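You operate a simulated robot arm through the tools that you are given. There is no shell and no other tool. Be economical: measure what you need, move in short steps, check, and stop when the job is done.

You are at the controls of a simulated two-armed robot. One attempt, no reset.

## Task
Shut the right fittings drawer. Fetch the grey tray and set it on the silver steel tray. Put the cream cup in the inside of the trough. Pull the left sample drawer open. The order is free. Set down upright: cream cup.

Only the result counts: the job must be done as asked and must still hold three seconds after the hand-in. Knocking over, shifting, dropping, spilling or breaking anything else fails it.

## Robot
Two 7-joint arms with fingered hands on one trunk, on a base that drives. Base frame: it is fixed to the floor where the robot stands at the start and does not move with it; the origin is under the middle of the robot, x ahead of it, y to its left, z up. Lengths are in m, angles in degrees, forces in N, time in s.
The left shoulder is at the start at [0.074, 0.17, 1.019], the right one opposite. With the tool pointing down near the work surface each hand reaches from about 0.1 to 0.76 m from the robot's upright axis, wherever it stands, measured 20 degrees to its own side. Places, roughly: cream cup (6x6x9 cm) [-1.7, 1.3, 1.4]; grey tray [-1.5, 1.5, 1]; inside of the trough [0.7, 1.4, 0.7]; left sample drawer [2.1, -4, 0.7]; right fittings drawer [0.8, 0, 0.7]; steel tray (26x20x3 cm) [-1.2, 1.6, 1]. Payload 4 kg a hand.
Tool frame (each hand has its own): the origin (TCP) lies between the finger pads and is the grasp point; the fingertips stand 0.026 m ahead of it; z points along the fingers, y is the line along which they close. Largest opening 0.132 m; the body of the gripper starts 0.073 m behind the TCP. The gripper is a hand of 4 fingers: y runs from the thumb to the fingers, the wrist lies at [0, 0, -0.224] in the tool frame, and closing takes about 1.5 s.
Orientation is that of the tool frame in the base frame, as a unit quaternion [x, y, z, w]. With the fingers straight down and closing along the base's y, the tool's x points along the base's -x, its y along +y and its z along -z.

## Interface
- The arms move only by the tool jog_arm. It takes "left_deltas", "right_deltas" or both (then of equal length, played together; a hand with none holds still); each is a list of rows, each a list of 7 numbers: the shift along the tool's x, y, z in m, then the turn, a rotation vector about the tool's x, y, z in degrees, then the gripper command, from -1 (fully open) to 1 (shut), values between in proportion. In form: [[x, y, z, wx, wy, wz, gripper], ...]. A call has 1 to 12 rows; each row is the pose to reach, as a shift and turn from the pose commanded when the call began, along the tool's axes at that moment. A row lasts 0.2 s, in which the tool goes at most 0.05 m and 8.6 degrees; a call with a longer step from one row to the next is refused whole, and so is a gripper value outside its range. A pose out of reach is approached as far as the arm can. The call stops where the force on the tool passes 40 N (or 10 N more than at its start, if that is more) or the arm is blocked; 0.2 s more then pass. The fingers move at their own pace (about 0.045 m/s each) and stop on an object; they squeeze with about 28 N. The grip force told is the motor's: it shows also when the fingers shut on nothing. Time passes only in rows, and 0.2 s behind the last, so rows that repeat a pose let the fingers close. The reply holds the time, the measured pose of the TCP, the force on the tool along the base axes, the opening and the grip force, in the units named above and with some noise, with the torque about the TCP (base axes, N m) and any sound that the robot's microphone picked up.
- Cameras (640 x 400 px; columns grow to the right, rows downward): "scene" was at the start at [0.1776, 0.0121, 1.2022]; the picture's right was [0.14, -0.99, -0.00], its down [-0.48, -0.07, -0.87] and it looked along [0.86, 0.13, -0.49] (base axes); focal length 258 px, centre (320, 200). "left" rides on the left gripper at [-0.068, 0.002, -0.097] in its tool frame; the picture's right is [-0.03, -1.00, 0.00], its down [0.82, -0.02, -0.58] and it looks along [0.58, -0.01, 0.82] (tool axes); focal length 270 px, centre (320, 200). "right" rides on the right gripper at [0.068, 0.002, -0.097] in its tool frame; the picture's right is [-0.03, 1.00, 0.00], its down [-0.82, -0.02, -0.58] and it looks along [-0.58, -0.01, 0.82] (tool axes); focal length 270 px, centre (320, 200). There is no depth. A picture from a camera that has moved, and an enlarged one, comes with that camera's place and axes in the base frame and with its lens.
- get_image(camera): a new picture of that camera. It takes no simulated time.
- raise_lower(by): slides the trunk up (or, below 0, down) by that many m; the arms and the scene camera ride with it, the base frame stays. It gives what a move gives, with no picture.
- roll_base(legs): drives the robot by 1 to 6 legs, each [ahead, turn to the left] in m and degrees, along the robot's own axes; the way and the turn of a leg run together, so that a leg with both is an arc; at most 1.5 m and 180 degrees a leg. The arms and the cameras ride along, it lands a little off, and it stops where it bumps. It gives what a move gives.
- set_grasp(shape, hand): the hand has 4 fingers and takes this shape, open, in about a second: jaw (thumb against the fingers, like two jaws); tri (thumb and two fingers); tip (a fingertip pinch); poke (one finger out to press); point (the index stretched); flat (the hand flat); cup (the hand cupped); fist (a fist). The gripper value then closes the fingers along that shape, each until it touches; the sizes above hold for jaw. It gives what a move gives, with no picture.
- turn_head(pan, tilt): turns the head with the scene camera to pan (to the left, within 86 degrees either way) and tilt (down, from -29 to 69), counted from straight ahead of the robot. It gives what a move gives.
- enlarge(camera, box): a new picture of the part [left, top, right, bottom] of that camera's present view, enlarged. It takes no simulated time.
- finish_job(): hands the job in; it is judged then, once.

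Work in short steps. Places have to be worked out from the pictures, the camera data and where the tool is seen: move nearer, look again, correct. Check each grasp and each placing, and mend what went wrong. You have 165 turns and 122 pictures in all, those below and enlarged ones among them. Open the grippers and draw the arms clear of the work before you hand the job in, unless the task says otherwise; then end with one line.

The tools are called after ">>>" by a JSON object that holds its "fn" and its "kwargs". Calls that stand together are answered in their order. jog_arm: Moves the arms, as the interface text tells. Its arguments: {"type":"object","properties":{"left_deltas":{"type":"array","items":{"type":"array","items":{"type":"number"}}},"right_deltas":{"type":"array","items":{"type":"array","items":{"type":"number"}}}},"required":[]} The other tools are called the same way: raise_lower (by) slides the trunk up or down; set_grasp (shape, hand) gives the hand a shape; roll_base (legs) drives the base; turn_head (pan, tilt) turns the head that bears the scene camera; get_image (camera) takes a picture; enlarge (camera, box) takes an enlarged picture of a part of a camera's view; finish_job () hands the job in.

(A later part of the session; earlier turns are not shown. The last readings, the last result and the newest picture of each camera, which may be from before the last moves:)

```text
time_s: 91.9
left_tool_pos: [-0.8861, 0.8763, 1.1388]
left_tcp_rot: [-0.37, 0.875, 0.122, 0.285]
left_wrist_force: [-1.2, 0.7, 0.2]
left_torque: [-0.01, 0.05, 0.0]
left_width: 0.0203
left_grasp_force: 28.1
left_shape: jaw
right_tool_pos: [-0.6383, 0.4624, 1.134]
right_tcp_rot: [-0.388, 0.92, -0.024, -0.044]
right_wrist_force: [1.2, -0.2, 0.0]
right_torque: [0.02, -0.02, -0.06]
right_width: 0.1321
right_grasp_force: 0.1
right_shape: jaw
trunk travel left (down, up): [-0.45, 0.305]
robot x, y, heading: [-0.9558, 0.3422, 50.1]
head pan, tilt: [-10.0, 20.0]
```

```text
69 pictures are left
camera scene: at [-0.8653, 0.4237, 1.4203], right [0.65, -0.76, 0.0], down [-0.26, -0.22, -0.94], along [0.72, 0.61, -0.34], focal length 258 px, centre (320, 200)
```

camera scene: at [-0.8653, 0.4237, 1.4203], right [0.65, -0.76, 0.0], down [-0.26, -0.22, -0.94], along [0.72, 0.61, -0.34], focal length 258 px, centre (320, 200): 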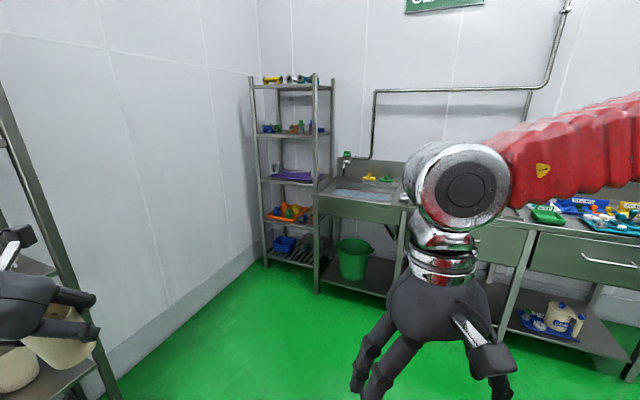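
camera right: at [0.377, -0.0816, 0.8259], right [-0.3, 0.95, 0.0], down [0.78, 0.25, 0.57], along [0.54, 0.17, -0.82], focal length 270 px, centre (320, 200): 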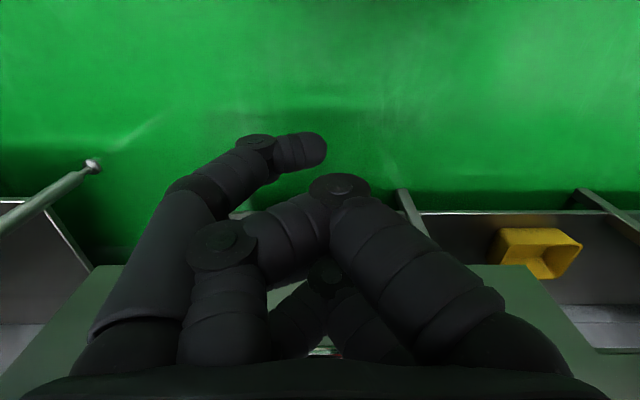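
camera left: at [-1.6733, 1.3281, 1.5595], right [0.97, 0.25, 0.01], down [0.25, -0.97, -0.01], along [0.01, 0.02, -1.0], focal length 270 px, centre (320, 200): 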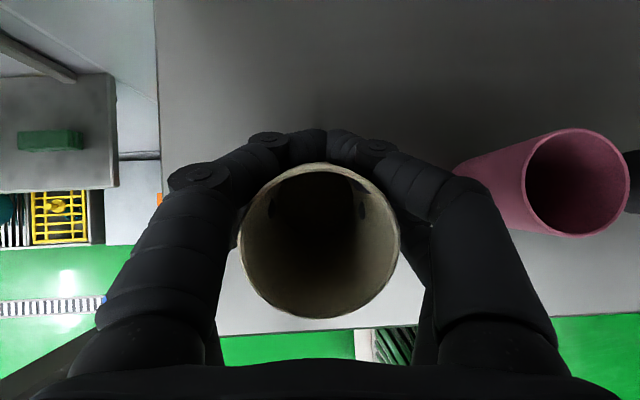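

Floor ahead is clear. I'll turn right 16°, drive 0.9 m towards the trough, then square up.

>>> {"fn": "roll_base", "kwargs": {"legs": [[0, -16]]}}

>>> {"fn": "roll_base", "kwargs": {"legs": [[0.85, 0]]}}

>>> {"fn": "roll_base", "kwargs": {"legs": [[0, -15]]}}

>>> {"fn": "turn_head", "kwargs": {"pan": 10, "tilt": 25}}

>>> {"fn": "get_image", "kwargs": {"camera": "scene"}}

```text
time_s: 93.3
left_tool_pos: [-0.7403, 0.8404, 1.1392]
left_tcp_rot: [-0.249, 0.917, 0.083, 0.3]
left_wrist_force: [0.5, -0.6, 0.0]
left_torque: [-0.03, -0.01, 0.01]
left_width: 0.0206
left_grasp_force: 28.8
left_shape: jaw
right_tool_pos: [-0.6151, 0.3751, 1.1343]
right_tcp_rot: [-0.258, 0.965, -0.017, -0.047]
right_wrist_force: [0.2, 1.4, -0.7]
right_torque: [-0.02, 0.0, -0.01]
right_width: 0.1318
right_grasp_force: 0.0
right_shape: jaw
trunk travel left (down, up): [-0.45, 0.305]
robot x, y, heading: [-0.961, 0.3554, 34.6]
head pan, tilt: [-10.0, 20.0]
```

```text
time_s: 98.0
left_tool_pos: [-0.0273, 1.3397, 1.1382]
left_tcp_rot: [-0.253, 0.916, 0.083, 0.298]
left_wrist_force: [-0.3, -0.7, -0.3]
left_torque: [-0.03, -0.01, -0.03]
left_width: 0.0207
left_grasp_force: 28.5
left_shape: jaw
right_tool_pos: [0.1026, 0.8751, 1.1338]
right_tcp_rot: [-0.264, 0.963, -0.017, -0.047]
right_wrist_force: [0.6, 0.9, -0.2]
right_torque: [-0.04, 0.01, 0.01]
right_width: 0.132
right_grasp_force: 0.2
right_shape: jaw
trunk travel left (down, up): [-0.45, 0.305]
robot x, y, heading: [-0.2413, 0.8503, 34.8]
head pan, tilt: [-10.0, 20.0]
```

```text
time_s: 99.4
left_tool_pos: [0.0898, 1.2666, 1.1389]
left_tcp_rot: [-0.133, 0.941, 0.044, 0.307]
left_wrist_force: [0.4, 0.0, -1.3]
left_torque: [0.01, -0.02, 0.01]
left_width: 0.0202
left_grasp_force: 28.1
left_shape: jaw
right_tool_pos: [0.0972, 0.7842, 1.1353]
right_tcp_rot: [-0.136, 0.989, -0.011, -0.048]
right_wrist_force: [-0.1, 0.5, -0.3]
right_torque: [0.03, 0.0, 0.04]
right_width: 0.1321
right_grasp_force: 0.1
right_shape: jaw
trunk travel left (down, up): [-0.45, 0.305]
robot x, y, heading: [-0.249, 0.8653, 19.7]
head pan, tilt: [-10.0, 20.0]
```

```text
time_s: 100.2
left_tool_pos: [0.0894, 1.2673, 1.1396]
left_tcp_rot: [-0.132, 0.941, 0.044, 0.308]
left_wrist_force: [-0.2, 0.5, -0.3]
left_torque: [-0.01, -0.03, 0.01]
left_width: 0.0202
left_grasp_force: 27.8
left_shape: jaw
right_tool_pos: [0.0979, 0.7857, 1.1361]
right_tcp_rot: [-0.136, 0.989, -0.012, -0.048]
right_wrist_force: [-0.3, 0.3, -0.5]
right_torque: [-0.03, -0.01, 0.02]
right_width: 0.1319
right_grasp_force: 0.0
right_shape: jaw
trunk travel left (down, up): [-0.45, 0.305]
robot x, y, heading: [-0.2443, 0.865, 19.8]
head pan, tilt: [10.0, 25.0]
```

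```text
68 pictures are left
camera scene: at [-0.1398, 0.9202, 1.4123], right [0.5, -0.87, 0.0], down [-0.37, -0.21, -0.91], along [0.79, 0.45, -0.42], focal length 258 px, centre (320, 200)
```

scene: 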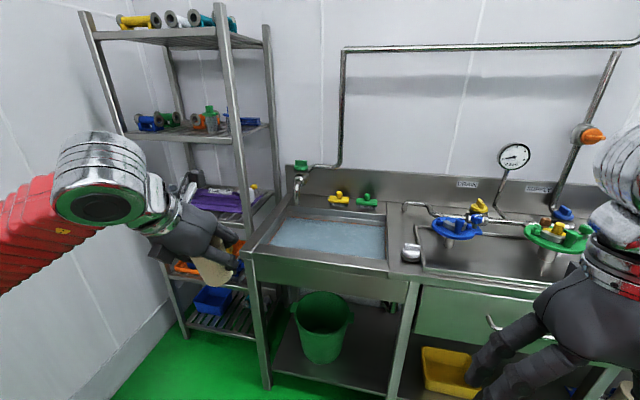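

The basin with a bluish bottom at the left end of the counter is the trough. I'll zoom to measure it.

>>> {"fn": "enlarge", "kwargs": {"camera": "scene", "box": [200, 150, 440, 300]}}

```text
2.67 times, centred on (320, 225) of scene
camera zoom: at [-0.1398, 0.9202, 1.4123], right [0.5, -0.87, 0.0], down [-0.37, -0.21, -0.91], along [0.79, 0.45, -0.42], focal length 689 px, centre (320, 133)
```

zoom: 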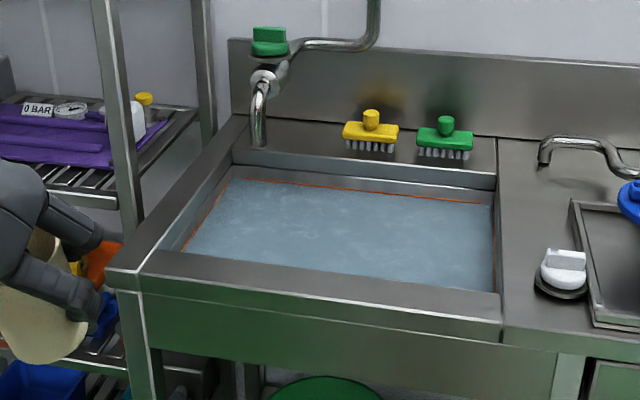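

The trough interior runs from f≈0.89 to 1.23 m and l −0.09 to +0.39, with the rim at z≈0.84 and centre (0.70, 1.365). Next I'll check how the held cup leans.

>>> {"fn": "enlarge", "kwargs": {"camera": "scene", "box": [120, 160, 280, 300]}}

>>> {"fn": "get_image", "kwargs": {"camera": "left"}}

```text
2.86 times, centred on (200, 230) of scene
camera zoom: at [-0.1398, 0.9202, 1.4123], right [0.5, -0.87, 0.0], down [-0.37, -0.21, -0.91], along [0.79, 0.45, -0.42], focal length 738 px, centre (663, 114)
```

zoom: 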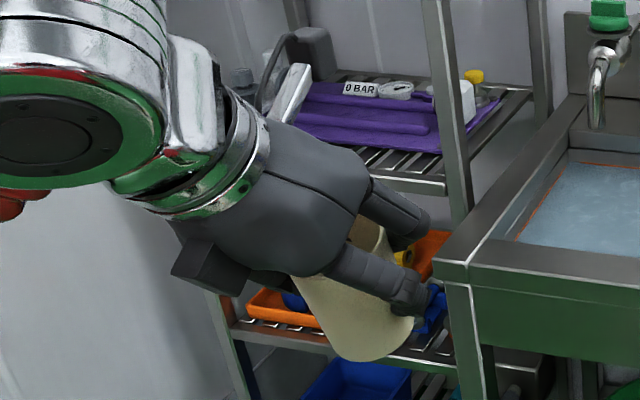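

```text
65 pictures are left
camera left: at [0.0881, 1.268, 1.2586], right [0.29, -0.96, 0.01], down [-0.96, -0.3, -0.02], along [0.02, -0.01, -1.0], focal length 270 px, centre (320, 200)
```

left: 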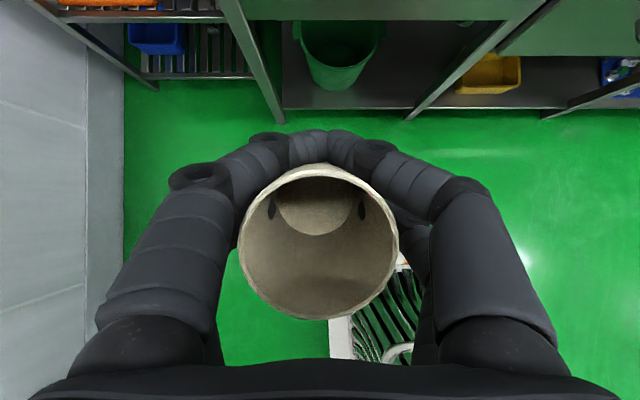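

The cup's mouth leans back about 9°, so I'll pitch the hand 9° steeper to bring it upright, and roll 0.32 m closer.

>>> {"fn": "jog_arm", "kwargs": {"left_deltas": [[0, 0, 0, 0, 4.5, 0, 0.9], [0, 0, 0, 0, 9, 0, 0.9], [0, 0, 0, 0, 9, 0, 0.9]]}}

>>> {"fn": "roll_base", "kwargs": {"legs": [[0.32, 0]]}}

>>> {"fn": "turn_head", "kwargs": {"pan": 10, "tilt": 35}}

>>> {"fn": "get_image", "kwargs": {"camera": "scene"}}

>>> {"fn": "get_image", "kwargs": {"camera": "left"}}

```text
time_s: 101.0
left_tool_pos: [0.0901, 1.2657, 1.1407]
left_tcp_rot: [-0.135, 0.963, 0.034, 0.232]
left_wrist_force: [-0.2, -0.3, -1.2]
left_torque: [0.03, -0.01, 0.02]
left_width: 0.0203
left_grasp_force: 28.1
left_shape: jaw
right_tool_pos: [0.0976, 0.7851, 1.1367]
right_tcp_rot: [-0.136, 0.989, -0.011, -0.049]
right_wrist_force: [0.2, -0.1, 0.0]
right_torque: [-0.01, 0.01, 0.03]
right_width: 0.1319
right_grasp_force: 0.1
right_shape: jaw
trunk travel left (down, up): [-0.45, 0.305]
robot x, y, heading: [-0.2466, 0.865, 19.6]
head pan, tilt: [10.0, 25.0]
```

```text
time_s: 103.2
left_tool_pos: [0.3909, 1.3744, 1.1409]
left_tcp_rot: [-0.134, 0.963, 0.034, 0.232]
left_wrist_force: [0.1, -0.2, -0.7]
left_torque: [-0.05, 0.01, -0.01]
left_width: 0.0203
left_grasp_force: 27.4
left_shape: jaw
right_tool_pos: [0.3974, 0.8922, 1.1343]
right_tcp_rot: [-0.135, 0.99, -0.011, -0.048]
right_wrist_force: [0.1, -0.5, 0.0]
right_torque: [-0.01, -0.04, -0.01]
right_width: 0.1319
right_grasp_force: 0.1
right_shape: jaw
trunk travel left (down, up): [-0.45, 0.305]
robot x, y, heading: [0.0552, 0.9712, 19.9]
head pan, tilt: [10.0, 25.0]
```

```text
time_s: 103.9
left_tool_pos: [0.389, 1.3737, 1.1412]
left_tcp_rot: [-0.134, 0.963, 0.034, 0.233]
left_wrist_force: [0.2, 0.0, -0.3]
left_torque: [-0.01, 0.02, 0.03]
left_width: 0.0204
left_grasp_force: 28.5
left_shape: jaw
right_tool_pos: [0.3954, 0.8921, 1.1362]
right_tcp_rot: [-0.135, 0.99, -0.012, -0.048]
right_wrist_force: [-0.3, -0.3, 0.3]
right_torque: [0.02, -0.03, 0.01]
right_width: 0.132
right_grasp_force: 0.1
right_shape: jaw
trunk travel left (down, up): [-0.45, 0.305]
robot x, y, heading: [0.0532, 0.9725, 19.6]
head pan, tilt: [10.0, 35.0]
```

```text
64 pictures are left
camera scene: at [0.156, 1.025, 1.3966], right [0.5, -0.87, 0.0], down [-0.5, -0.28, -0.82], along [0.71, 0.41, -0.57], focal length 258 px, centre (320, 200)
```

scene: 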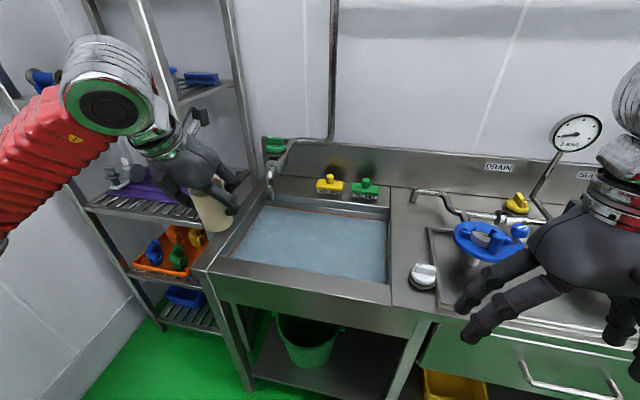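

```text
63 pictures are left
camera left: at [0.4058, 1.3792, 1.2588], right [0.3, -0.96, 0.01], down [-0.95, -0.29, 0.14], along [-0.13, -0.05, -0.99], focal length 270 px, centre (320, 200)
```

left: 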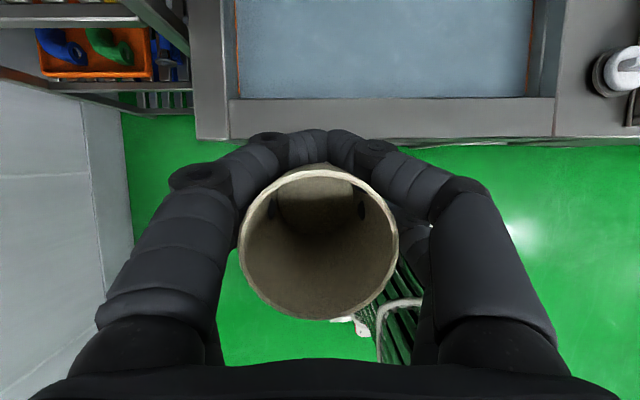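

The trough is clear in the wrist view. I'll zoom on the cup to verify it is upright before going in.

>>> {"fn": "enlarge", "kwargs": {"camera": "scene", "box": [130, 120, 290, 240]}}

```text
3.33 times, centred on (210, 180) of scene
camera zoom: at [0.156, 1.025, 1.3966], right [0.5, -0.87, 0.0], down [-0.5, -0.28, -0.82], along [0.71, 0.41, -0.57], focal length 861 px, centre (687, 267)
```

zoom: 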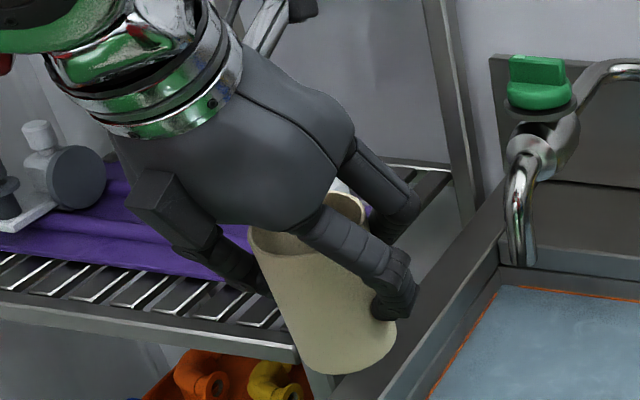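

The cup's side profile matches true vertical. Now I'll move it over the trough, 0.27 m forward and 0.09 m right, still high.

>>> {"fn": "jog_arm", "kwargs": {"left_deltas": [[-0.035, -0.0134, 0.0169, 0, 0, 0, 0.9], [-0.069, -0.0269, 0.0337, 0, 0, 0, 0.9], [-0.104, -0.04, 0.0506, 0, 0, 0, 0.9], [-0.138, -0.054, 0.0674, 0, 0, 0, 0.9], [-0.173, -0.067, 0.0843, 0, 0, 0, 0.9], [-0.207, -0.081, 0.101, 0, 0, 0, 0.9], [-0.242, -0.094, 0.118, 0, 0, 0, 0.9]]}}

>>> {"fn": "get_image", "kwargs": {"camera": "left"}}

>>> {"fn": "get_image", "kwargs": {"camera": "scene"}}

```text
time_s: 105.5
left_tool_pos: [0.6773, 1.3574, 1.1449]
left_tcp_rot: [-0.134, 0.963, 0.035, 0.232]
left_wrist_force: [-0.5, 0.5, -0.3]
left_torque: [0.01, 0.02, -0.01]
left_width: 0.0205
left_grasp_force: 27.7
left_shape: jaw
right_tool_pos: [0.3977, 0.8913, 1.1355]
right_tcp_rot: [-0.135, 0.99, -0.01, -0.048]
right_wrist_force: [0.4, -0.5, -0.5]
right_torque: [-0.01, 0.01, 0.02]
right_width: 0.132
right_grasp_force: 0.1
right_shape: jaw
trunk travel left (down, up): [-0.45, 0.305]
robot x, y, heading: [0.0475, 0.9712, 19.8]
head pan, tilt: [10.0, 35.0]
```

```text
61 pictures are left
camera left: at [0.6929, 1.3622, 1.2628], right [0.3, -0.96, 0.01], down [-0.95, -0.29, 0.14], along [-0.13, -0.05, -0.99], focal length 270 px, centre (320, 200)
```

left: 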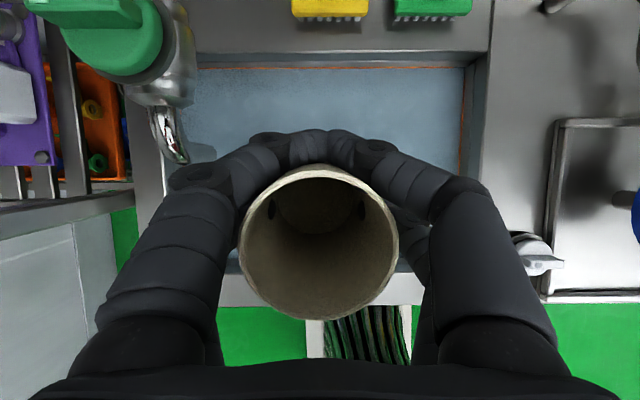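

```text
60 pictures are left
camera scene: at [0.1576, 1.0242, 1.3964], right [0.5, -0.87, 0.0], down [-0.5, -0.28, -0.82], along [0.71, 0.41, -0.57], focal length 258 px, centre (320, 200)
```

scene: 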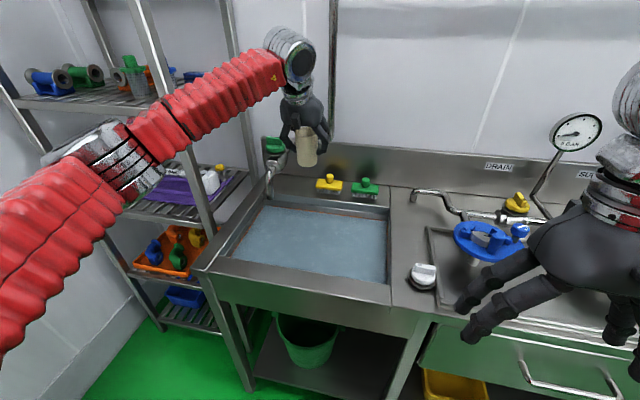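

The cup is centred over the trough and clear of the tap; I'll shift 2 cm right for margin. Then I'll lower with the trunk by 0.26 m.

>>> {"fn": "jog_arm", "kwargs": {"left_deltas": [[0, -0.02, 0, 0, 0, 0, 0.9]]}}

>>> {"fn": "raise_lower", "kwargs": {"by": -0.26}}

>>> {"fn": "get_image", "kwargs": {"camera": "scene"}}

>>> {"fn": "get_image", "kwargs": {"camera": "left"}}

```text
time_s: 105.9
left_tool_pos: [0.6831, 1.3371, 1.1459]
left_tcp_rot: [-0.135, 0.963, 0.034, 0.232]
left_wrist_force: [0.2, -0.5, 0.3]
left_torque: [0.02, 0.01, 0.02]
left_width: 0.0204
left_grasp_force: 27.8
left_shape: jaw
right_tool_pos: [0.3972, 0.8908, 1.1355]
right_tcp_rot: [-0.135, 0.99, -0.011, -0.048]
right_wrist_force: [0.7, -0.4, 0.2]
right_torque: [0.04, 0.03, -0.02]
right_width: 0.1319
right_grasp_force: 0.2
right_shape: jaw
trunk travel left (down, up): [-0.45, 0.305]
robot x, y, heading: [0.0504, 0.9721, 20.0]
head pan, tilt: [10.0, 35.0]
```

```text
time_s: 108.5
left_tool_pos: [0.6805, 1.3378, 0.8869]
left_tcp_rot: [-0.133, 0.963, 0.034, 0.233]
left_wrist_force: [-0.6, 0.0, -0.7]
left_torque: [0.03, 0.01, -0.01]
left_width: 0.0203
left_grasp_force: 28.0
left_shape: jaw
right_tool_pos: [0.3961, 0.8918, 0.8765]
right_tcp_rot: [-0.135, 0.99, -0.011, -0.049]
right_wrist_force: [0.0, -0.8, 0.1]
right_torque: [-0.03, -0.05, 0.0]
right_width: 0.1321
right_grasp_force: 0.0
right_shape: jaw
trunk travel left (down, up): [-0.19, 0.565]
robot x, y, heading: [0.0536, 0.9717, 19.9]
head pan, tilt: [10.0, 35.0]
```

```text
59 pictures are left
camera scene: at [0.2353, 1.0534, 1.1304], right [0.5, -0.87, 0.0], down [-0.5, -0.28, -0.82], along [0.71, 0.41, -0.57], focal length 258 px, centre (320, 200)
```

scene: 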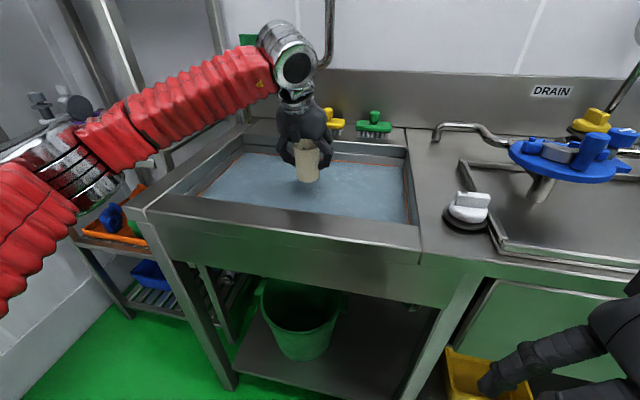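

```text
58 pictures are left
camera left: at [0.6958, 1.3432, 1.0045], right [0.3, -0.96, 0.01], down [-0.95, -0.29, 0.14], along [-0.13, -0.05, -0.99], focal length 270 px, centre (320, 200)
```

left: 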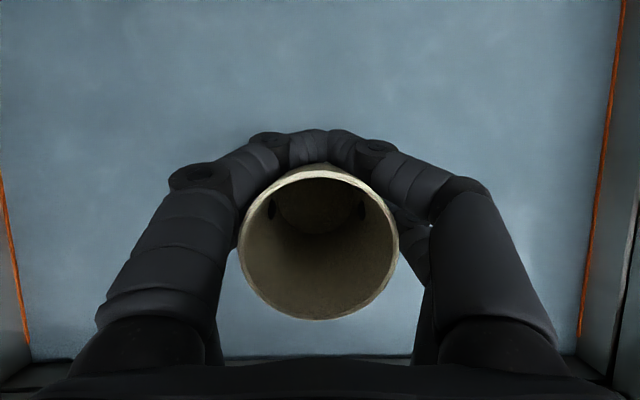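

The cup base is about 4 cm above the bluish surface. I'll lower in small steps and watch the force.

>>> {"fn": "jog_arm", "kwargs": {"left_deltas": [[0.0044, 0, 0.009, 0, 0, 0, 0.9], [0.0088, 0, 0.018, 0, 0, 0, 0.9], [0.0131, 0, 0.027, 0, 0, 0, 0.9]]}}

>>> {"fn": "enlarge", "kwargs": {"camera": "scene", "box": [230, 80, 390, 220]}}

```text
time_s: 109.3
left_tool_pos: [0.6815, 1.3382, 0.8562]
left_tcp_rot: [-0.134, 0.963, 0.033, 0.233]
left_wrist_force: [0.1, 0.0, 0.3]
left_torque: [0.03, 0.0, 0.0]
left_width: 0.0202
left_grasp_force: 28.2
left_shape: jaw
right_tool_pos: [0.3969, 0.8913, 0.8753]
right_tcp_rot: [-0.135, 0.99, -0.012, -0.048]
right_wrist_force: [-0.2, 0.7, -0.1]
right_torque: [-0.02, 0.01, -0.02]
right_width: 0.1318
right_grasp_force: 0.1
right_shape: jaw
trunk travel left (down, up): [-0.19, 0.565]
robot x, y, heading: [0.0503, 0.974, 19.8]
head pan, tilt: [10.0, 35.0]
```

```text
2.86 times, centred on (310, 150) of scene
camera zoom: at [0.2357, 1.0536, 1.1302], right [0.5, -0.87, 0.0], down [-0.5, -0.28, -0.82], along [0.71, 0.41, -0.57], focal length 738 px, centre (349, 343)
```

zoom: 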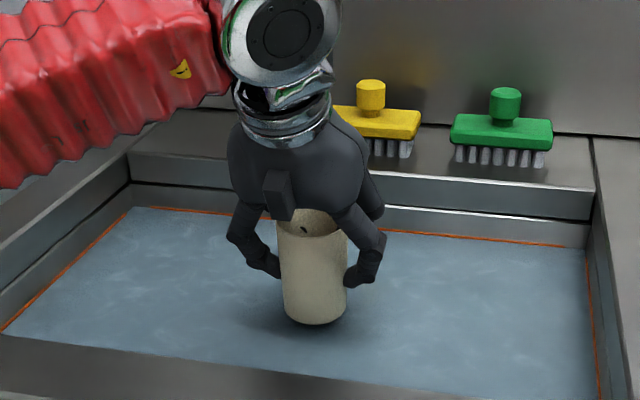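

The cup looks upright and close to the bottom. I'll keep lowering until contact.

>>> {"fn": "jog_arm", "kwargs": {"left_deltas": [[0.0022, 0, 0.0045, 0, 0, 0, 0.9], [0.0044, 0, 0.009, 0, 0, 0, 0.9], [0.0066, 0, 0.0135, 0, 0, 0, 0.9]]}}

```text
time_s: 110.2
left_tool_pos: [0.6813, 1.3378, 0.8413]
left_tcp_rot: [-0.135, 0.963, 0.034, 0.231]
left_wrist_force: [-1.0, 0.7, 0.0]
left_torque: [-0.01, -0.01, -0.01]
left_width: 0.0203
left_grasp_force: 28.0
left_shape: jaw
right_tool_pos: [0.3968, 0.8927, 0.8756]
right_tcp_rot: [-0.135, 0.99, -0.011, -0.049]
right_wrist_force: [-0.8, -0.2, 0.1]
right_torque: [0.06, 0.02, -0.02]
right_width: 0.132
right_grasp_force: 0.0
right_shape: jaw
trunk travel left (down, up): [-0.19, 0.565]
robot x, y, heading: [0.052, 0.9736, 19.7]
head pan, tilt: [10.0, 35.0]
```

No contact yet, so I'll go down another 1.5 cm.

>>> {"fn": "jog_arm", "kwargs": {"left_deltas": [[0.0022, 0, 0.0045, 0, 0, 0, 0.9], [0.0044, 0, 0.009, 0, 0, 0, 0.9], [0.0066, 0, 0.0135, 0, 0, 0, 0.9]]}}

>>> {"fn": "enlarge", "kwargs": {"camera": "scene", "box": [230, 80, 390, 220]}}

```text
time_s: 111.0
left_tool_pos: [0.6808, 1.3388, 0.828]
left_tcp_rot: [-0.134, 0.963, 0.033, 0.232]
left_wrist_force: [0.8, -0.3, -0.2]
left_torque: [-0.01, 0.01, 0.01]
left_width: 0.0205
left_grasp_force: 28.2
left_shape: jaw
right_tool_pos: [0.397, 0.8928, 0.8758]
right_tcp_rot: [-0.135, 0.99, -0.011, -0.049]
right_wrist_force: [0.8, -0.4, 0.4]
right_torque: [0.01, 0.03, 0.03]
right_width: 0.132
right_grasp_force: 0.0
right_shape: jaw
trunk travel left (down, up): [-0.19, 0.565]
robot x, y, heading: [0.0461, 0.9771, 19.7]
head pan, tilt: [10.0, 35.0]
```

```text
2.86 times, centred on (310, 150) of scene
camera zoom: at [0.2357, 1.0536, 1.1302], right [0.5, -0.87, 0.0], down [-0.5, -0.28, -0.82], along [0.71, 0.41, -0.57], focal length 738 px, centre (349, 343)
```

zoom: 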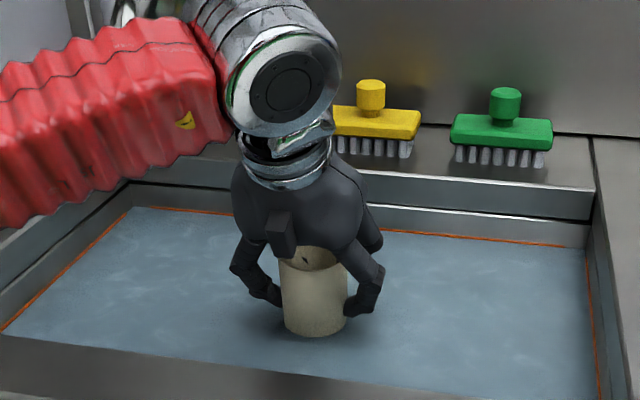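

The surface is water: the cup's base has gone beneath it with no resistance. I'll continue down to find the floor.

>>> {"fn": "jog_arm", "kwargs": {"left_deltas": [[0.0044, 0, 0.009, 0, 0, 0, 0.9], [0.0088, 0, 0.018, 0, 0, 0, 0.9], [0.0131, 0, 0.027, 0, 0, 0, 0.9]]}}

>>> {"fn": "enlarge", "kwargs": {"camera": "scene", "box": [230, 80, 390, 220]}}

```text
time_s: 111.8
left_tool_pos: [0.682, 1.3393, 0.7968]
left_tcp_rot: [-0.134, 0.963, 0.034, 0.232]
left_wrist_force: [-0.6, -0.3, -0.2]
left_torque: [0.02, 0.02, 0.0]
left_width: 0.0205
left_grasp_force: 27.4
left_shape: jaw
right_tool_pos: [0.3968, 0.892, 0.8774]
right_tcp_rot: [-0.135, 0.99, -0.011, -0.049]
right_wrist_force: [0.1, -0.2, -0.7]
right_torque: [-0.01, 0.03, -0.01]
right_width: 0.1322
right_grasp_force: 0.1
right_shape: jaw
trunk travel left (down, up): [-0.19, 0.565]
robot x, y, heading: [0.0487, 0.9719, 19.8]
head pan, tilt: [10.0, 35.0]
```

```text
2.86 times, centred on (310, 150) of scene
camera zoom: at [0.2357, 1.0536, 1.1302], right [0.5, -0.87, 0.0], down [-0.5, -0.28, -0.82], along [0.71, 0.41, -0.57], focal length 738 px, centre (349, 343)
```

zoom: 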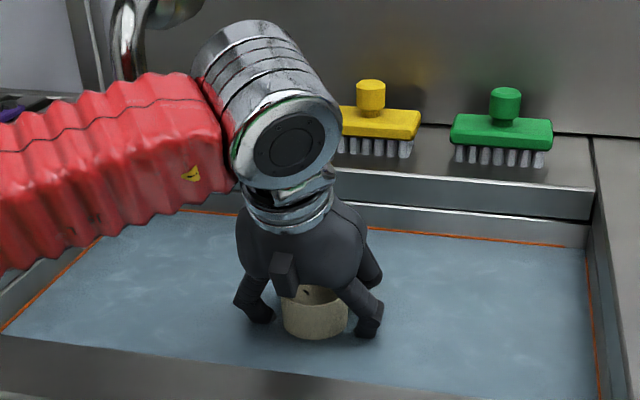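

Still no contact. I'll check the whole arm's clearance before going lower.

>>> {"fn": "get_image", "kwargs": {"camera": "scene"}}

```text
54 pictures are left
camera scene: at [0.2357, 1.0536, 1.1302], right [0.5, -0.87, 0.0], down [-0.5, -0.28, -0.82], along [0.71, 0.41, -0.57], focal length 258 px, centre (320, 200)
```

scene: 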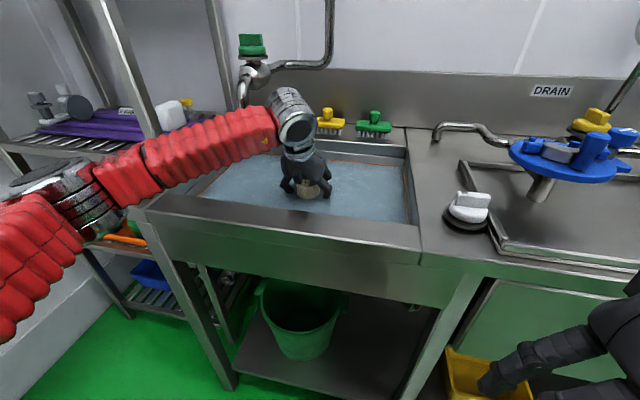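

The forearm is clear of the rim. I'll continue down slowly.

>>> {"fn": "jog_arm", "kwargs": {"left_deltas": [[0.0033, 0, 0.0067, 0, 0, 0, 0.9], [0.0066, 0, 0.0135, 0, 0, 0, 0.9], [0.0098, 0, 0.0202, 0, 0, 0, 0.9]]}}

```text
time_s: 112.5
left_tool_pos: [0.6832, 1.3387, 0.7751]
left_tcp_rot: [-0.134, 0.963, 0.034, 0.231]
left_wrist_force: [-0.6, 0.6, 0.1]
left_torque: [-0.01, 0.02, -0.01]
left_width: 0.0204
left_grasp_force: 27.9
left_shape: jaw
right_tool_pos: [0.3963, 0.8931, 0.8762]
right_tcp_rot: [-0.134, 0.99, -0.01, -0.048]
right_wrist_force: [-0.5, -0.7, 0.2]
right_torque: [-0.03, 0.02, 0.0]
right_width: 0.132
right_grasp_force: 0.1
right_shape: jaw
trunk travel left (down, up): [-0.19, 0.565]
robot x, y, heading: [0.0528, 0.9707, 19.8]
head pan, tilt: [10.0, 35.0]
```

Still free, so I'll continue another 2 cm.

>>> {"fn": "jog_arm", "kwargs": {"left_deltas": [[0.0033, 0, 0.0067, 0, 0, 0, 0.9], [0.0066, 0, 0.0135, 0, 0, 0, 0.9], [0.0098, 0, 0.0202, 0, 0, 0, 0.9]]}}

>>> {"fn": "get_image", "kwargs": {"camera": "left"}}

>>> {"fn": "get_image", "kwargs": {"camera": "scene"}}

```text
time_s: 113.3
left_tool_pos: [0.6834, 1.3394, 0.7577]
left_tcp_rot: [-0.135, 0.962, 0.033, 0.237]
left_wrist_force: [2.1, 1.4, 17.0]
left_torque: [-0.06, 0.34, -0.02]
left_width: 0.0207
left_grasp_force: 27.8
left_shape: jaw
right_tool_pos: [0.3965, 0.8909, 0.8761]
right_tcp_rot: [-0.135, 0.99, -0.011, -0.048]
right_wrist_force: [-0.1, -1.0, -0.4]
right_torque: [0.02, -0.02, 0.0]
right_width: 0.1318
right_grasp_force: 0.0
right_shape: jaw
trunk travel left (down, up): [-0.19, 0.565]
robot x, y, heading: [0.052, 0.9721, 19.6]
head pan, tilt: [10.0, 35.0]
```

```text
53 pictures are left
camera left: at [0.6979, 1.3451, 0.8742], right [0.3, -0.96, 0.01], down [-0.95, -0.29, 0.13], along [-0.12, -0.05, -0.99], focal length 270 px, centre (320, 200)
```

left: 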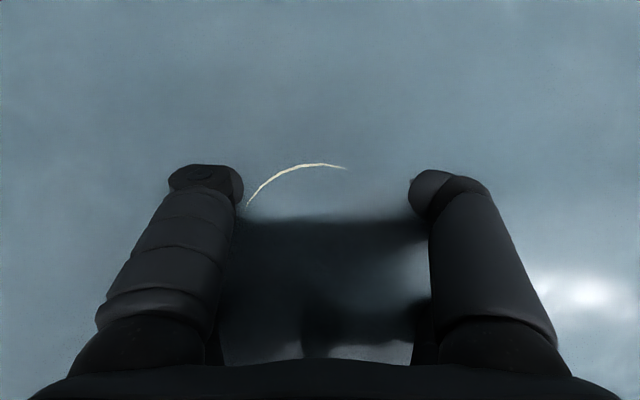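

```text
52 pictures are left
camera scene: at [0.2343, 1.0529, 1.1309], right [0.5, -0.87, 0.0], down [-0.5, -0.28, -0.82], along [0.71, 0.41, -0.57], focal length 258 px, centre (320, 200)
```

scene: 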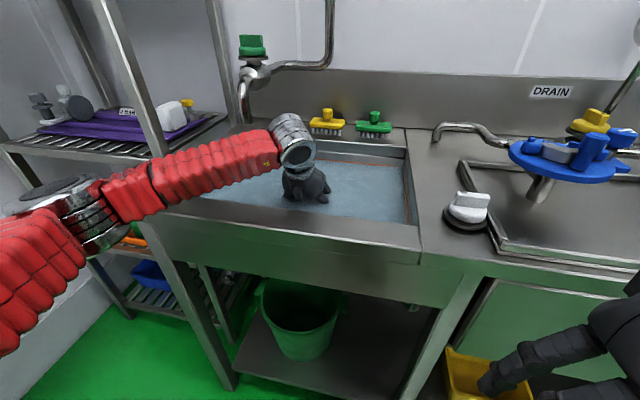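

Floor reached (17 N up, base at about z 0.70). I'll relieve the push by 2 mm, then open gradually.

>>> {"fn": "jog_arm", "kwargs": {"left_deltas": [[-0.0009, 0, -0.002, 0, 0, 0, 0.9], [-0.0009, 0, -0.002, 0, 0, 0, 0.6], [-0.0009, 0, -0.002, 0, 0, 0, 0.3], [-0.0009, 0, -0.002, 0, 0, 0, 0.0], [-0.0009, 0, -0.002, 0, 0, 0, -0.3], [-0.0009, 0, -0.002, 0, 0, 0, -0.5], [-0.0009, 0, -0.002, 0, 0, 0, -0.6], [-0.0009, 0, -0.002, 0, 0, 0, -0.6]]}}

>>> {"fn": "get_image", "kwargs": {"camera": "left"}}

```text
time_s: 115.2
left_tool_pos: [0.683, 1.3396, 0.7547]
left_tcp_rot: [-0.134, 0.963, 0.033, 0.232]
left_wrist_force: [0.0, 0.3, 0.3]
left_torque: [0.01, -0.03, 0.01]
left_width: 0.1055
left_grasp_force: 0.1
left_shape: jaw
right_tool_pos: [0.3954, 0.8912, 0.8754]
right_tcp_rot: [-0.135, 0.99, -0.01, -0.049]
right_wrist_force: [-0.4, -1.2, -0.5]
right_torque: [-0.03, 0.03, 0.0]
right_width: 0.132
right_grasp_force: 0.0
right_shape: jaw
trunk travel left (down, up): [-0.19, 0.565]
robot x, y, heading: [0.0527, 0.9738, 19.7]
head pan, tilt: [10.0, 35.0]
```

```text
51 pictures are left
camera left: at [0.699, 1.3447, 0.8707], right [0.3, -0.96, 0.01], down [-0.95, -0.29, 0.14], along [-0.13, -0.05, -0.99], focal length 270 px, centre (320, 200)
```

left: 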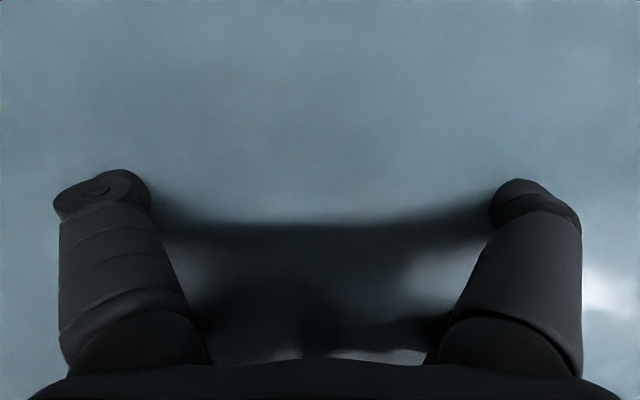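

The hand is open and the cup has stayed below the surface (it does not float). I'll raise straight up slowly, watching force.

>>> {"fn": "jog_arm", "kwargs": {"left_deltas": [[-0.009, 0, -0.018, 0, 0, 0, -0.6], [-0.0175, 0, -0.036, 0, 0, 0, -0.6], [-0.035, 0, -0.072, 0, 0, 0, -0.6], [-0.0526, 0, -0.108, 0, 0, 0, -0.6], [-0.07, 0, -0.144, 0, 0, 0, -0.6], [-0.0876, 0, -0.18, 0, 0, 0, -0.6]]}}

>>> {"fn": "get_image", "kwargs": {"camera": "left"}}

>>> {"fn": "get_image", "kwargs": {"camera": "scene"}}

```text
time_s: 116.5
left_tool_pos: [0.6801, 1.3358, 0.9564]
left_tcp_rot: [-0.134, 0.963, 0.035, 0.232]
left_wrist_force: [0.3, -0.3, -0.7]
left_torque: [0.0, 0.0, 0.01]
left_width: 0.1053
left_grasp_force: 0.1
left_shape: jaw
right_tool_pos: [0.3966, 0.8926, 0.8761]
right_tcp_rot: [-0.136, 0.989, -0.011, -0.049]
right_wrist_force: [1.3, -0.7, -0.9]
right_torque: [-0.01, -0.02, 0.06]
right_width: 0.132
right_grasp_force: 0.0
right_shape: jaw
trunk travel left (down, up): [-0.19, 0.565]
robot x, y, heading: [0.0504, 0.9723, 19.7]
head pan, tilt: [10.0, 35.0]
```

```text
50 pictures are left
camera left: at [0.6965, 1.3413, 1.0747], right [0.29, -0.96, 0.01], down [-0.95, -0.29, 0.14], along [-0.13, -0.05, -0.99], focal length 270 px, centre (320, 200)
```

left: 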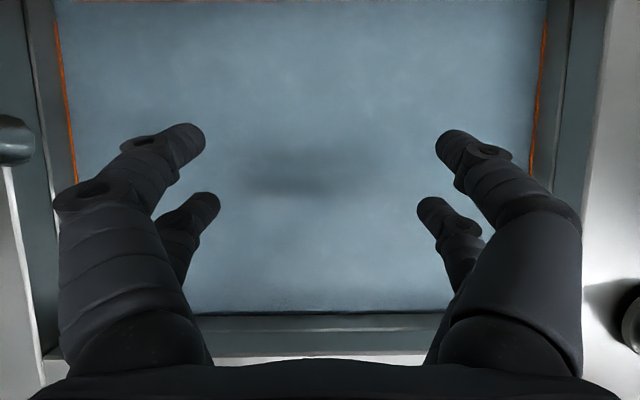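

```text
49 pictures are left
camera scene: at [0.2352, 1.0532, 1.1304], right [0.5, -0.87, 0.0], down [-0.5, -0.28, -0.82], along [0.71, 0.41, -0.57], focal length 258 px, centre (320, 200)
```

scene: 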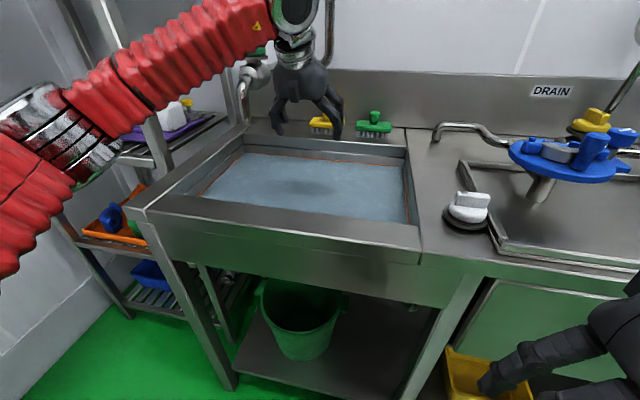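

The cup is fully below the milky surface, so I can't see whether it is upright. I'll zoom for any trace of it.

>>> {"fn": "enlarge", "kwargs": {"camera": "left", "box": [210, 110, 430, 290]}}

>>> {"fn": "enlarge", "kwargs": {"camera": "scene", "box": [230, 140, 400, 220]}}

```text
2.22 times, centred on (320, 200) of left
camera zoom: at [0.6965, 1.3413, 1.0747], right [0.29, -0.96, 0.01], down [-0.95, -0.29, 0.14], along [-0.13, -0.05, -0.99], focal length 601 px, centre (320, 200)
```

zoom: 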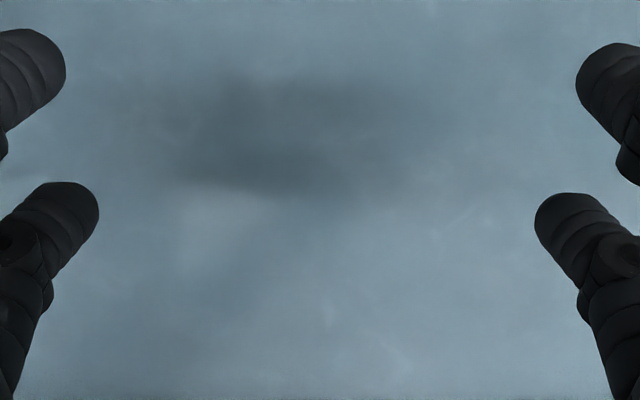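

```text
3.76 times, centred on (315, 180) of scene
camera zoom: at [0.2352, 1.0532, 1.1304], right [0.5, -0.87, 0.0], down [-0.5, -0.28, -0.82], along [0.71, 0.41, -0.57], focal length 972 px, centre (339, 275)
```

zoom: 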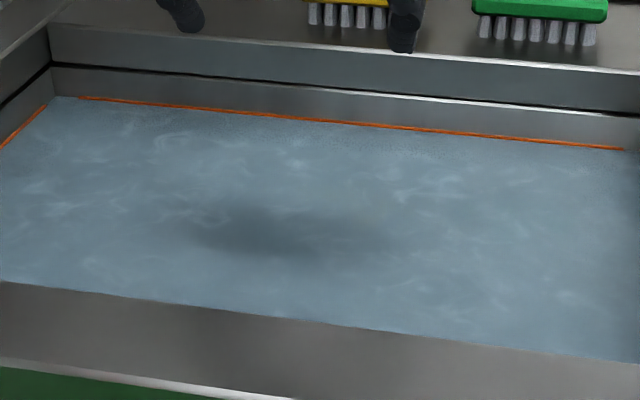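

I'll verify by touch: make a fist, point it straight down over the cup and feel the contact height. I can compare that with the bare trough floor (9 cm difference means upright, 6 cm means lying).

>>> {"fn": "set_grasp", "kwargs": {"shape": "fist", "hand": "left"}}

>>> {"fn": "jog_arm", "kwargs": {"left_deltas": [[0, 0, 0, 0, 8, 0, 1], [0, 0, 0, 0, 16, 0, 1], [0, 0, 0, 0, 24, 0, 1], [0, 0, 0, 0, 26, 0, 1], [0.006, 0, -0.003, 0, 26, 0, 1]]}}

>>> {"fn": "get_image", "kwargs": {"camera": "scene"}}

>>> {"fn": "get_image", "kwargs": {"camera": "left"}}

```text
time_s: 117.5
left_tool_pos: [0.6803, 1.3362, 0.9567]
left_tcp_rot: [-0.134, 0.963, 0.034, 0.232]
left_wrist_force: [0.1, -0.8, 1.5]
left_torque: [-0.01, 0.0, -0.01]
left_width: 0.0
left_grasp_force: 0.1
left_shape: fist
right_tool_pos: [0.3965, 0.891, 0.8758]
right_tcp_rot: [-0.135, 0.99, -0.011, -0.048]
right_wrist_force: [0.7, 0.5, -0.2]
right_torque: [-0.02, -0.03, 0.01]
right_width: 0.1321
right_grasp_force: 0.1
right_shape: jaw
trunk travel left (down, up): [-0.19, 0.565]
robot x, y, heading: [0.0539, 0.9739, 19.6]
head pan, tilt: [10.0, 35.0]
```

```text
time_s: 118.7
left_tool_pos: [0.6737, 1.336, 0.9528]
left_tcp_rot: [-0.138, 0.99, 0.003, 0.01]
left_wrist_force: [0.8, -0.4, 0.3]
left_torque: [0.03, 0.01, 0.04]
left_width: 0.0
left_grasp_force: 0.0
left_shape: fist
right_tool_pos: [0.3967, 0.8911, 0.8754]
right_tcp_rot: [-0.136, 0.989, -0.011, -0.049]
right_wrist_force: [0.6, 0.4, -0.3]
right_torque: [-0.01, -0.03, 0.0]
right_width: 0.1318
right_grasp_force: 0.0
right_shape: jaw
trunk travel left (down, up): [-0.19, 0.565]
robot x, y, heading: [0.0519, 0.9743, 19.9]
head pan, tilt: [10.0, 35.0]
```

```text
46 pictures are left
camera scene: at [0.2356, 1.0537, 1.1302], right [0.5, -0.87, 0.0], down [-0.5, -0.29, -0.82], along [0.71, 0.41, -0.57], focal length 258 px, centre (320, 200)
```

scene: 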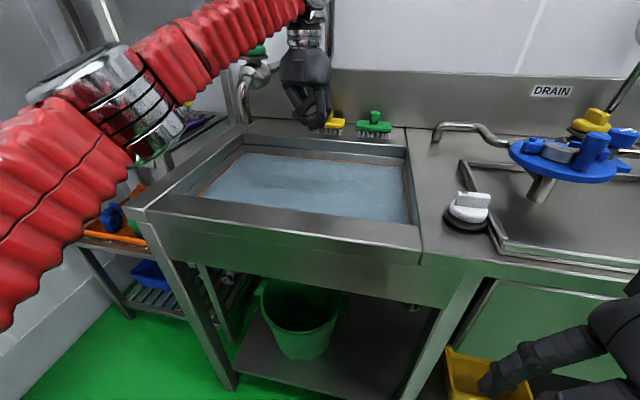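

```text
45 pictures are left
camera left: at [0.7377, 1.355, 1.052], right [0.3, -0.95, 0.0], down [-0.79, -0.25, 0.56], along [-0.54, -0.17, -0.83], focal length 270 px, centre (320, 200)
```

left: 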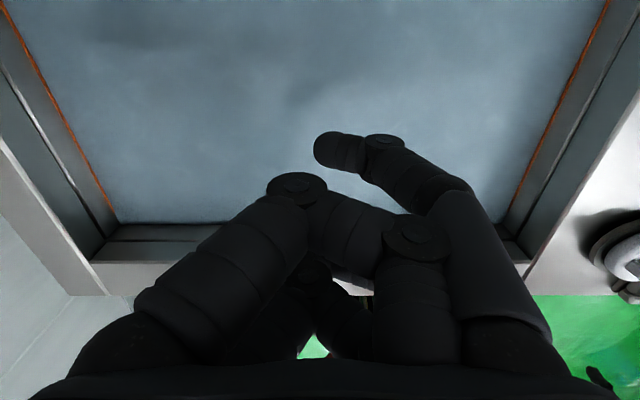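

The fist is too irregular to give a clear reading. Instead I'll re-open to jaw, return to the same pose, regrasp and lift slightly to see the cup's attitude.

>>> {"fn": "jog_arm", "kwargs": {"left_deltas": [[0, 0, 0, 0, -8, 0, 1], [0, 0, 0, 0, -16, 0, 1], [0, 0, 0, 0, -24, 0, 1], [0, 0, 0, 0, -26, 0, 1]]}}

>>> {"fn": "set_grasp", "kwargs": {"shape": "jaw", "hand": "left"}}

>>> {"fn": "jog_arm", "kwargs": {"left_deltas": [[0, 0, 0, 0, 0, 0, -0.6], [0, 0, 0, 0, 0, 0, -0.6]]}}

```text
time_s: 119.7
left_tool_pos: [0.6723, 1.3364, 0.9537]
left_tcp_rot: [-0.134, 0.963, 0.033, 0.232]
left_wrist_force: [-0.2, 0.9, 0.0]
left_torque: [0.0, 0.02, 0.01]
left_width: 0.0001
left_grasp_force: 0.0
left_shape: fist
right_tool_pos: [0.3971, 0.8924, 0.8746]
right_tcp_rot: [-0.134, 0.99, -0.011, -0.049]
right_wrist_force: [-1.4, 0.3, -0.4]
right_torque: [-0.02, 0.01, -0.01]
right_width: 0.1321
right_grasp_force: 0.0
right_shape: jaw
trunk travel left (down, up): [-0.19, 0.565]
robot x, y, heading: [0.0512, 0.9725, 19.7]
head pan, tilt: [10.0, 35.0]
```

```text
time_s: 120.5
left_tool_pos: [0.6733, 1.336, 0.9542]
left_tcp_rot: [-0.134, 0.963, 0.034, 0.231]
left_wrist_force: [0.5, 0.1, -0.6]
left_torque: [-0.01, 0.02, -0.02]
left_width: 0.1318
left_grasp_force: 0.1
left_shape: jaw
right_tool_pos: [0.3966, 0.8923, 0.8755]
right_tcp_rot: [-0.134, 0.99, -0.01, -0.049]
right_wrist_force: [-0.9, -0.6, 0.7]
right_torque: [-0.01, -0.03, 0.02]
right_width: 0.1321
right_grasp_force: 0.0
right_shape: jaw
trunk travel left (down, up): [-0.19, 0.565]
robot x, y, heading: [0.0463, 0.9729, 19.6]
head pan, tilt: [10.0, 35.0]
```

```text
time_s: 121.2
left_tool_pos: [0.6724, 1.3356, 0.9541]
left_tcp_rot: [-0.134, 0.963, 0.033, 0.232]
left_wrist_force: [0.0, 0.3, 0.5]
left_torque: [0.03, 0.01, 0.01]
left_width: 0.1057
left_grasp_force: 0.2
left_shape: jaw
right_tool_pos: [0.3959, 0.8922, 0.8762]
right_tcp_rot: [-0.135, 0.99, -0.011, -0.049]
right_wrist_force: [-0.4, 0.5, 0.2]
right_torque: [0.01, -0.03, 0.01]
right_width: 0.132
right_grasp_force: 0.1
right_shape: jaw
trunk travel left (down, up): [-0.19, 0.565]
robot x, y, heading: [0.0498, 0.9718, 19.4]
head pan, tilt: [10.0, 35.0]
```

I'll descend to the placement pose with the hand open, then close.

>>> {"fn": "jog_arm", "kwargs": {"left_deltas": [[-0.01, 0, 0.005, 0, 0, 0, -0.6], [0.008, 0, 0.041, 0, 0, 0, -0.6], [0.025, 0, 0.077, 0, 0, 0, -0.6], [0.042, 0, 0.112, 0, 0, 0, -0.6], [0.055, 0, 0.139, 0, 0, 0, -0.6], [0.066, 0, 0.161, 0, 0, 0, -0.6], [0.074, 0, 0.178, 0, 0, 0, -0.6]]}}

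>>> {"fn": "jog_arm", "kwargs": {"left_deltas": [[0, 0, 0, 0, 0, 0, 0.2], [0, 0, 0, 0, 0, 0, 0.5], [0, 0, 0, 0, 0, 0, 0.7], [0, 0, 0, 0, 0, 0, 0.9], [0, 0, 0, 0, 0, 0, 0.9], [0, 0, 0, 0, 0, 0, 0.9], [0, 0, 0, 0, 0, 0, 0.9]]}}

```text
time_s: 122.8
left_tool_pos: [0.6874, 1.34, 0.7594]
left_tcp_rot: [-0.134, 0.963, 0.034, 0.232]
left_wrist_force: [-0.9, 0.7, 0.3]
left_torque: [0.01, -0.01, 0.01]
left_width: 0.1057
left_grasp_force: 0.0
left_shape: jaw
right_tool_pos: [0.3964, 0.8927, 0.8751]
right_tcp_rot: [-0.135, 0.99, -0.011, -0.048]
right_wrist_force: [-0.6, -0.3, 0.9]
right_torque: [-0.04, 0.0, 0.04]
right_width: 0.1318
right_grasp_force: 0.0
right_shape: jaw
trunk travel left (down, up): [-0.19, 0.565]
robot x, y, heading: [0.0509, 0.9726, 19.7]
head pan, tilt: [10.0, 35.0]
```

```text
time_s: 124.3
left_tool_pos: [0.6872, 1.3394, 0.7624]
left_tcp_rot: [-0.134, 0.963, 0.033, 0.234]
left_wrist_force: [-1.9, 0.1, 9.0]
left_torque: [-0.04, 0.11, 0.01]
left_width: 0.0117
left_grasp_force: 0.1
left_shape: jaw
right_tool_pos: [0.3962, 0.8909, 0.8764]
right_tcp_rot: [-0.135, 0.99, -0.011, -0.048]
right_wrist_force: [0.8, 0.1, 0.0]
right_torque: [-0.02, 0.01, 0.02]
right_width: 0.1321
right_grasp_force: 0.1
right_shape: jaw
trunk travel left (down, up): [-0.19, 0.565]
robot x, y, heading: [0.0554, 0.9719, 19.7]
head pan, tilt: [10.0, 35.0]
```

Width is 12 mm and there is 9 N upward force. I'll hold to finish closing and look.

>>> {"fn": "jog_arm", "kwargs": {"left_deltas": [[0, 0, 0, 0, 0, 0, 0.9], [0, 0, 0, 0, 0, 0, 0.9]]}}

>>> {"fn": "get_image", "kwargs": {"camera": "left"}}

```text
time_s: 125.0
left_tool_pos: [0.686, 1.3392, 0.7614]
left_tcp_rot: [-0.134, 0.962, 0.033, 0.234]
left_wrist_force: [-0.9, 0.1, 12.1]
left_torque: [0.01, 0.09, 0.0]
left_width: 0.0118
left_grasp_force: 0.1
left_shape: jaw
right_tool_pos: [0.3954, 0.8924, 0.8763]
right_tcp_rot: [-0.135, 0.99, -0.011, -0.048]
right_wrist_force: [-0.1, 0.1, 1.2]
right_torque: [0.0, -0.02, -0.02]
right_width: 0.1318
right_grasp_force: 0.1
right_shape: jaw
trunk travel left (down, up): [-0.19, 0.565]
robot x, y, heading: [0.0498, 0.9697, 19.5]
head pan, tilt: [10.0, 35.0]
```

```text
44 pictures are left
camera left: at [0.7022, 1.3446, 0.8798], right [0.3, -0.96, 0.01], down [-0.95, -0.29, 0.14], along [-0.13, -0.05, -0.99], focal length 270 px, centre (320, 200)
```

left: 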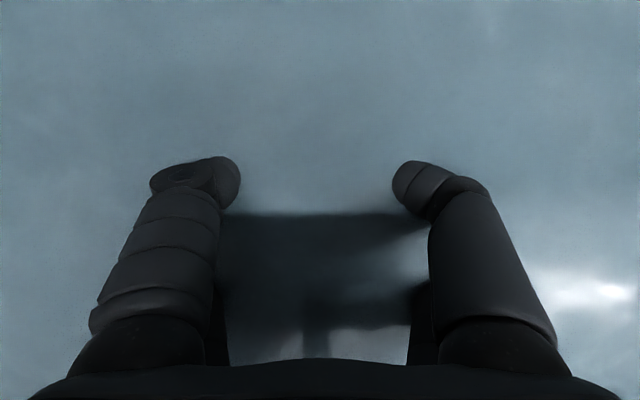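

The grip closed further than before with no squeeze, so the cup may not be in it. I'll raise gently and look.

>>> {"fn": "jog_arm", "kwargs": {"left_deltas": [[-0.009, 0, -0.018, 0, 0, 0, 0.9], [-0.0175, 0, -0.036, 0, 0, 0, 0.9], [-0.026, 0, -0.054, 0, 0, 0, 0.9], [-0.035, 0, -0.072, 0, 0, 0, 0.9]]}}

>>> {"fn": "get_image", "kwargs": {"camera": "left"}}

>>> {"fn": "get_image", "kwargs": {"camera": "scene"}}

```text
time_s: 126.0
left_tool_pos: [0.6856, 1.339, 0.843]
left_tcp_rot: [-0.134, 0.963, 0.033, 0.233]
left_wrist_force: [0.1, -0.1, -0.1]
left_torque: [-0.05, -0.01, 0.0]
left_width: 0.0108
left_grasp_force: 0.1
left_shape: jaw
right_tool_pos: [0.3956, 0.8921, 0.8763]
right_tcp_rot: [-0.135, 0.99, -0.011, -0.048]
right_wrist_force: [0.8, 0.2, -0.1]
right_torque: [0.03, 0.02, -0.01]
right_width: 0.132
right_grasp_force: 0.0
right_shape: jaw
trunk travel left (down, up): [-0.19, 0.565]
robot x, y, heading: [0.0555, 0.975, 19.7]
head pan, tilt: [10.0, 35.0]
```

```text
43 pictures are left
camera left: at [0.7021, 1.344, 0.9615], right [0.29, -0.96, 0.01], down [-0.95, -0.29, 0.14], along [-0.13, -0.05, -0.99], focal length 270 px, centre (320, 200)
```

left: 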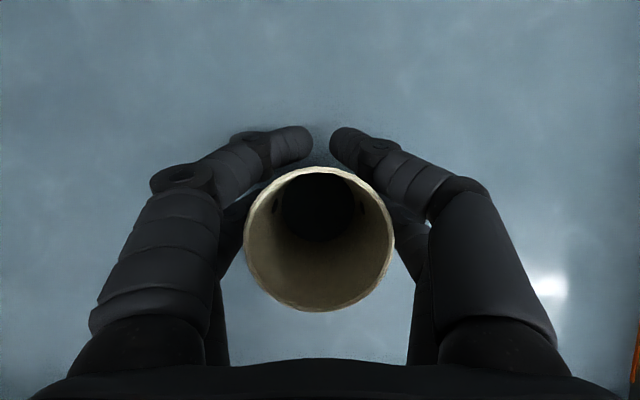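

```text
42 pictures are left
camera scene: at [0.2355, 1.0535, 1.1302], right [0.5, -0.87, 0.0], down [-0.5, -0.28, -0.82], along [0.71, 0.41, -0.57], focal length 258 px, centre (320, 200)
```

scene: 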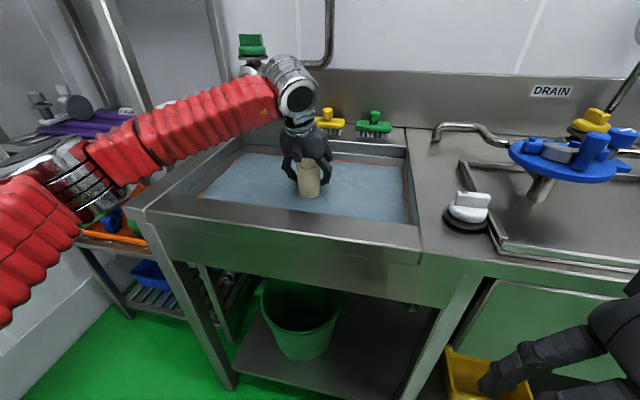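

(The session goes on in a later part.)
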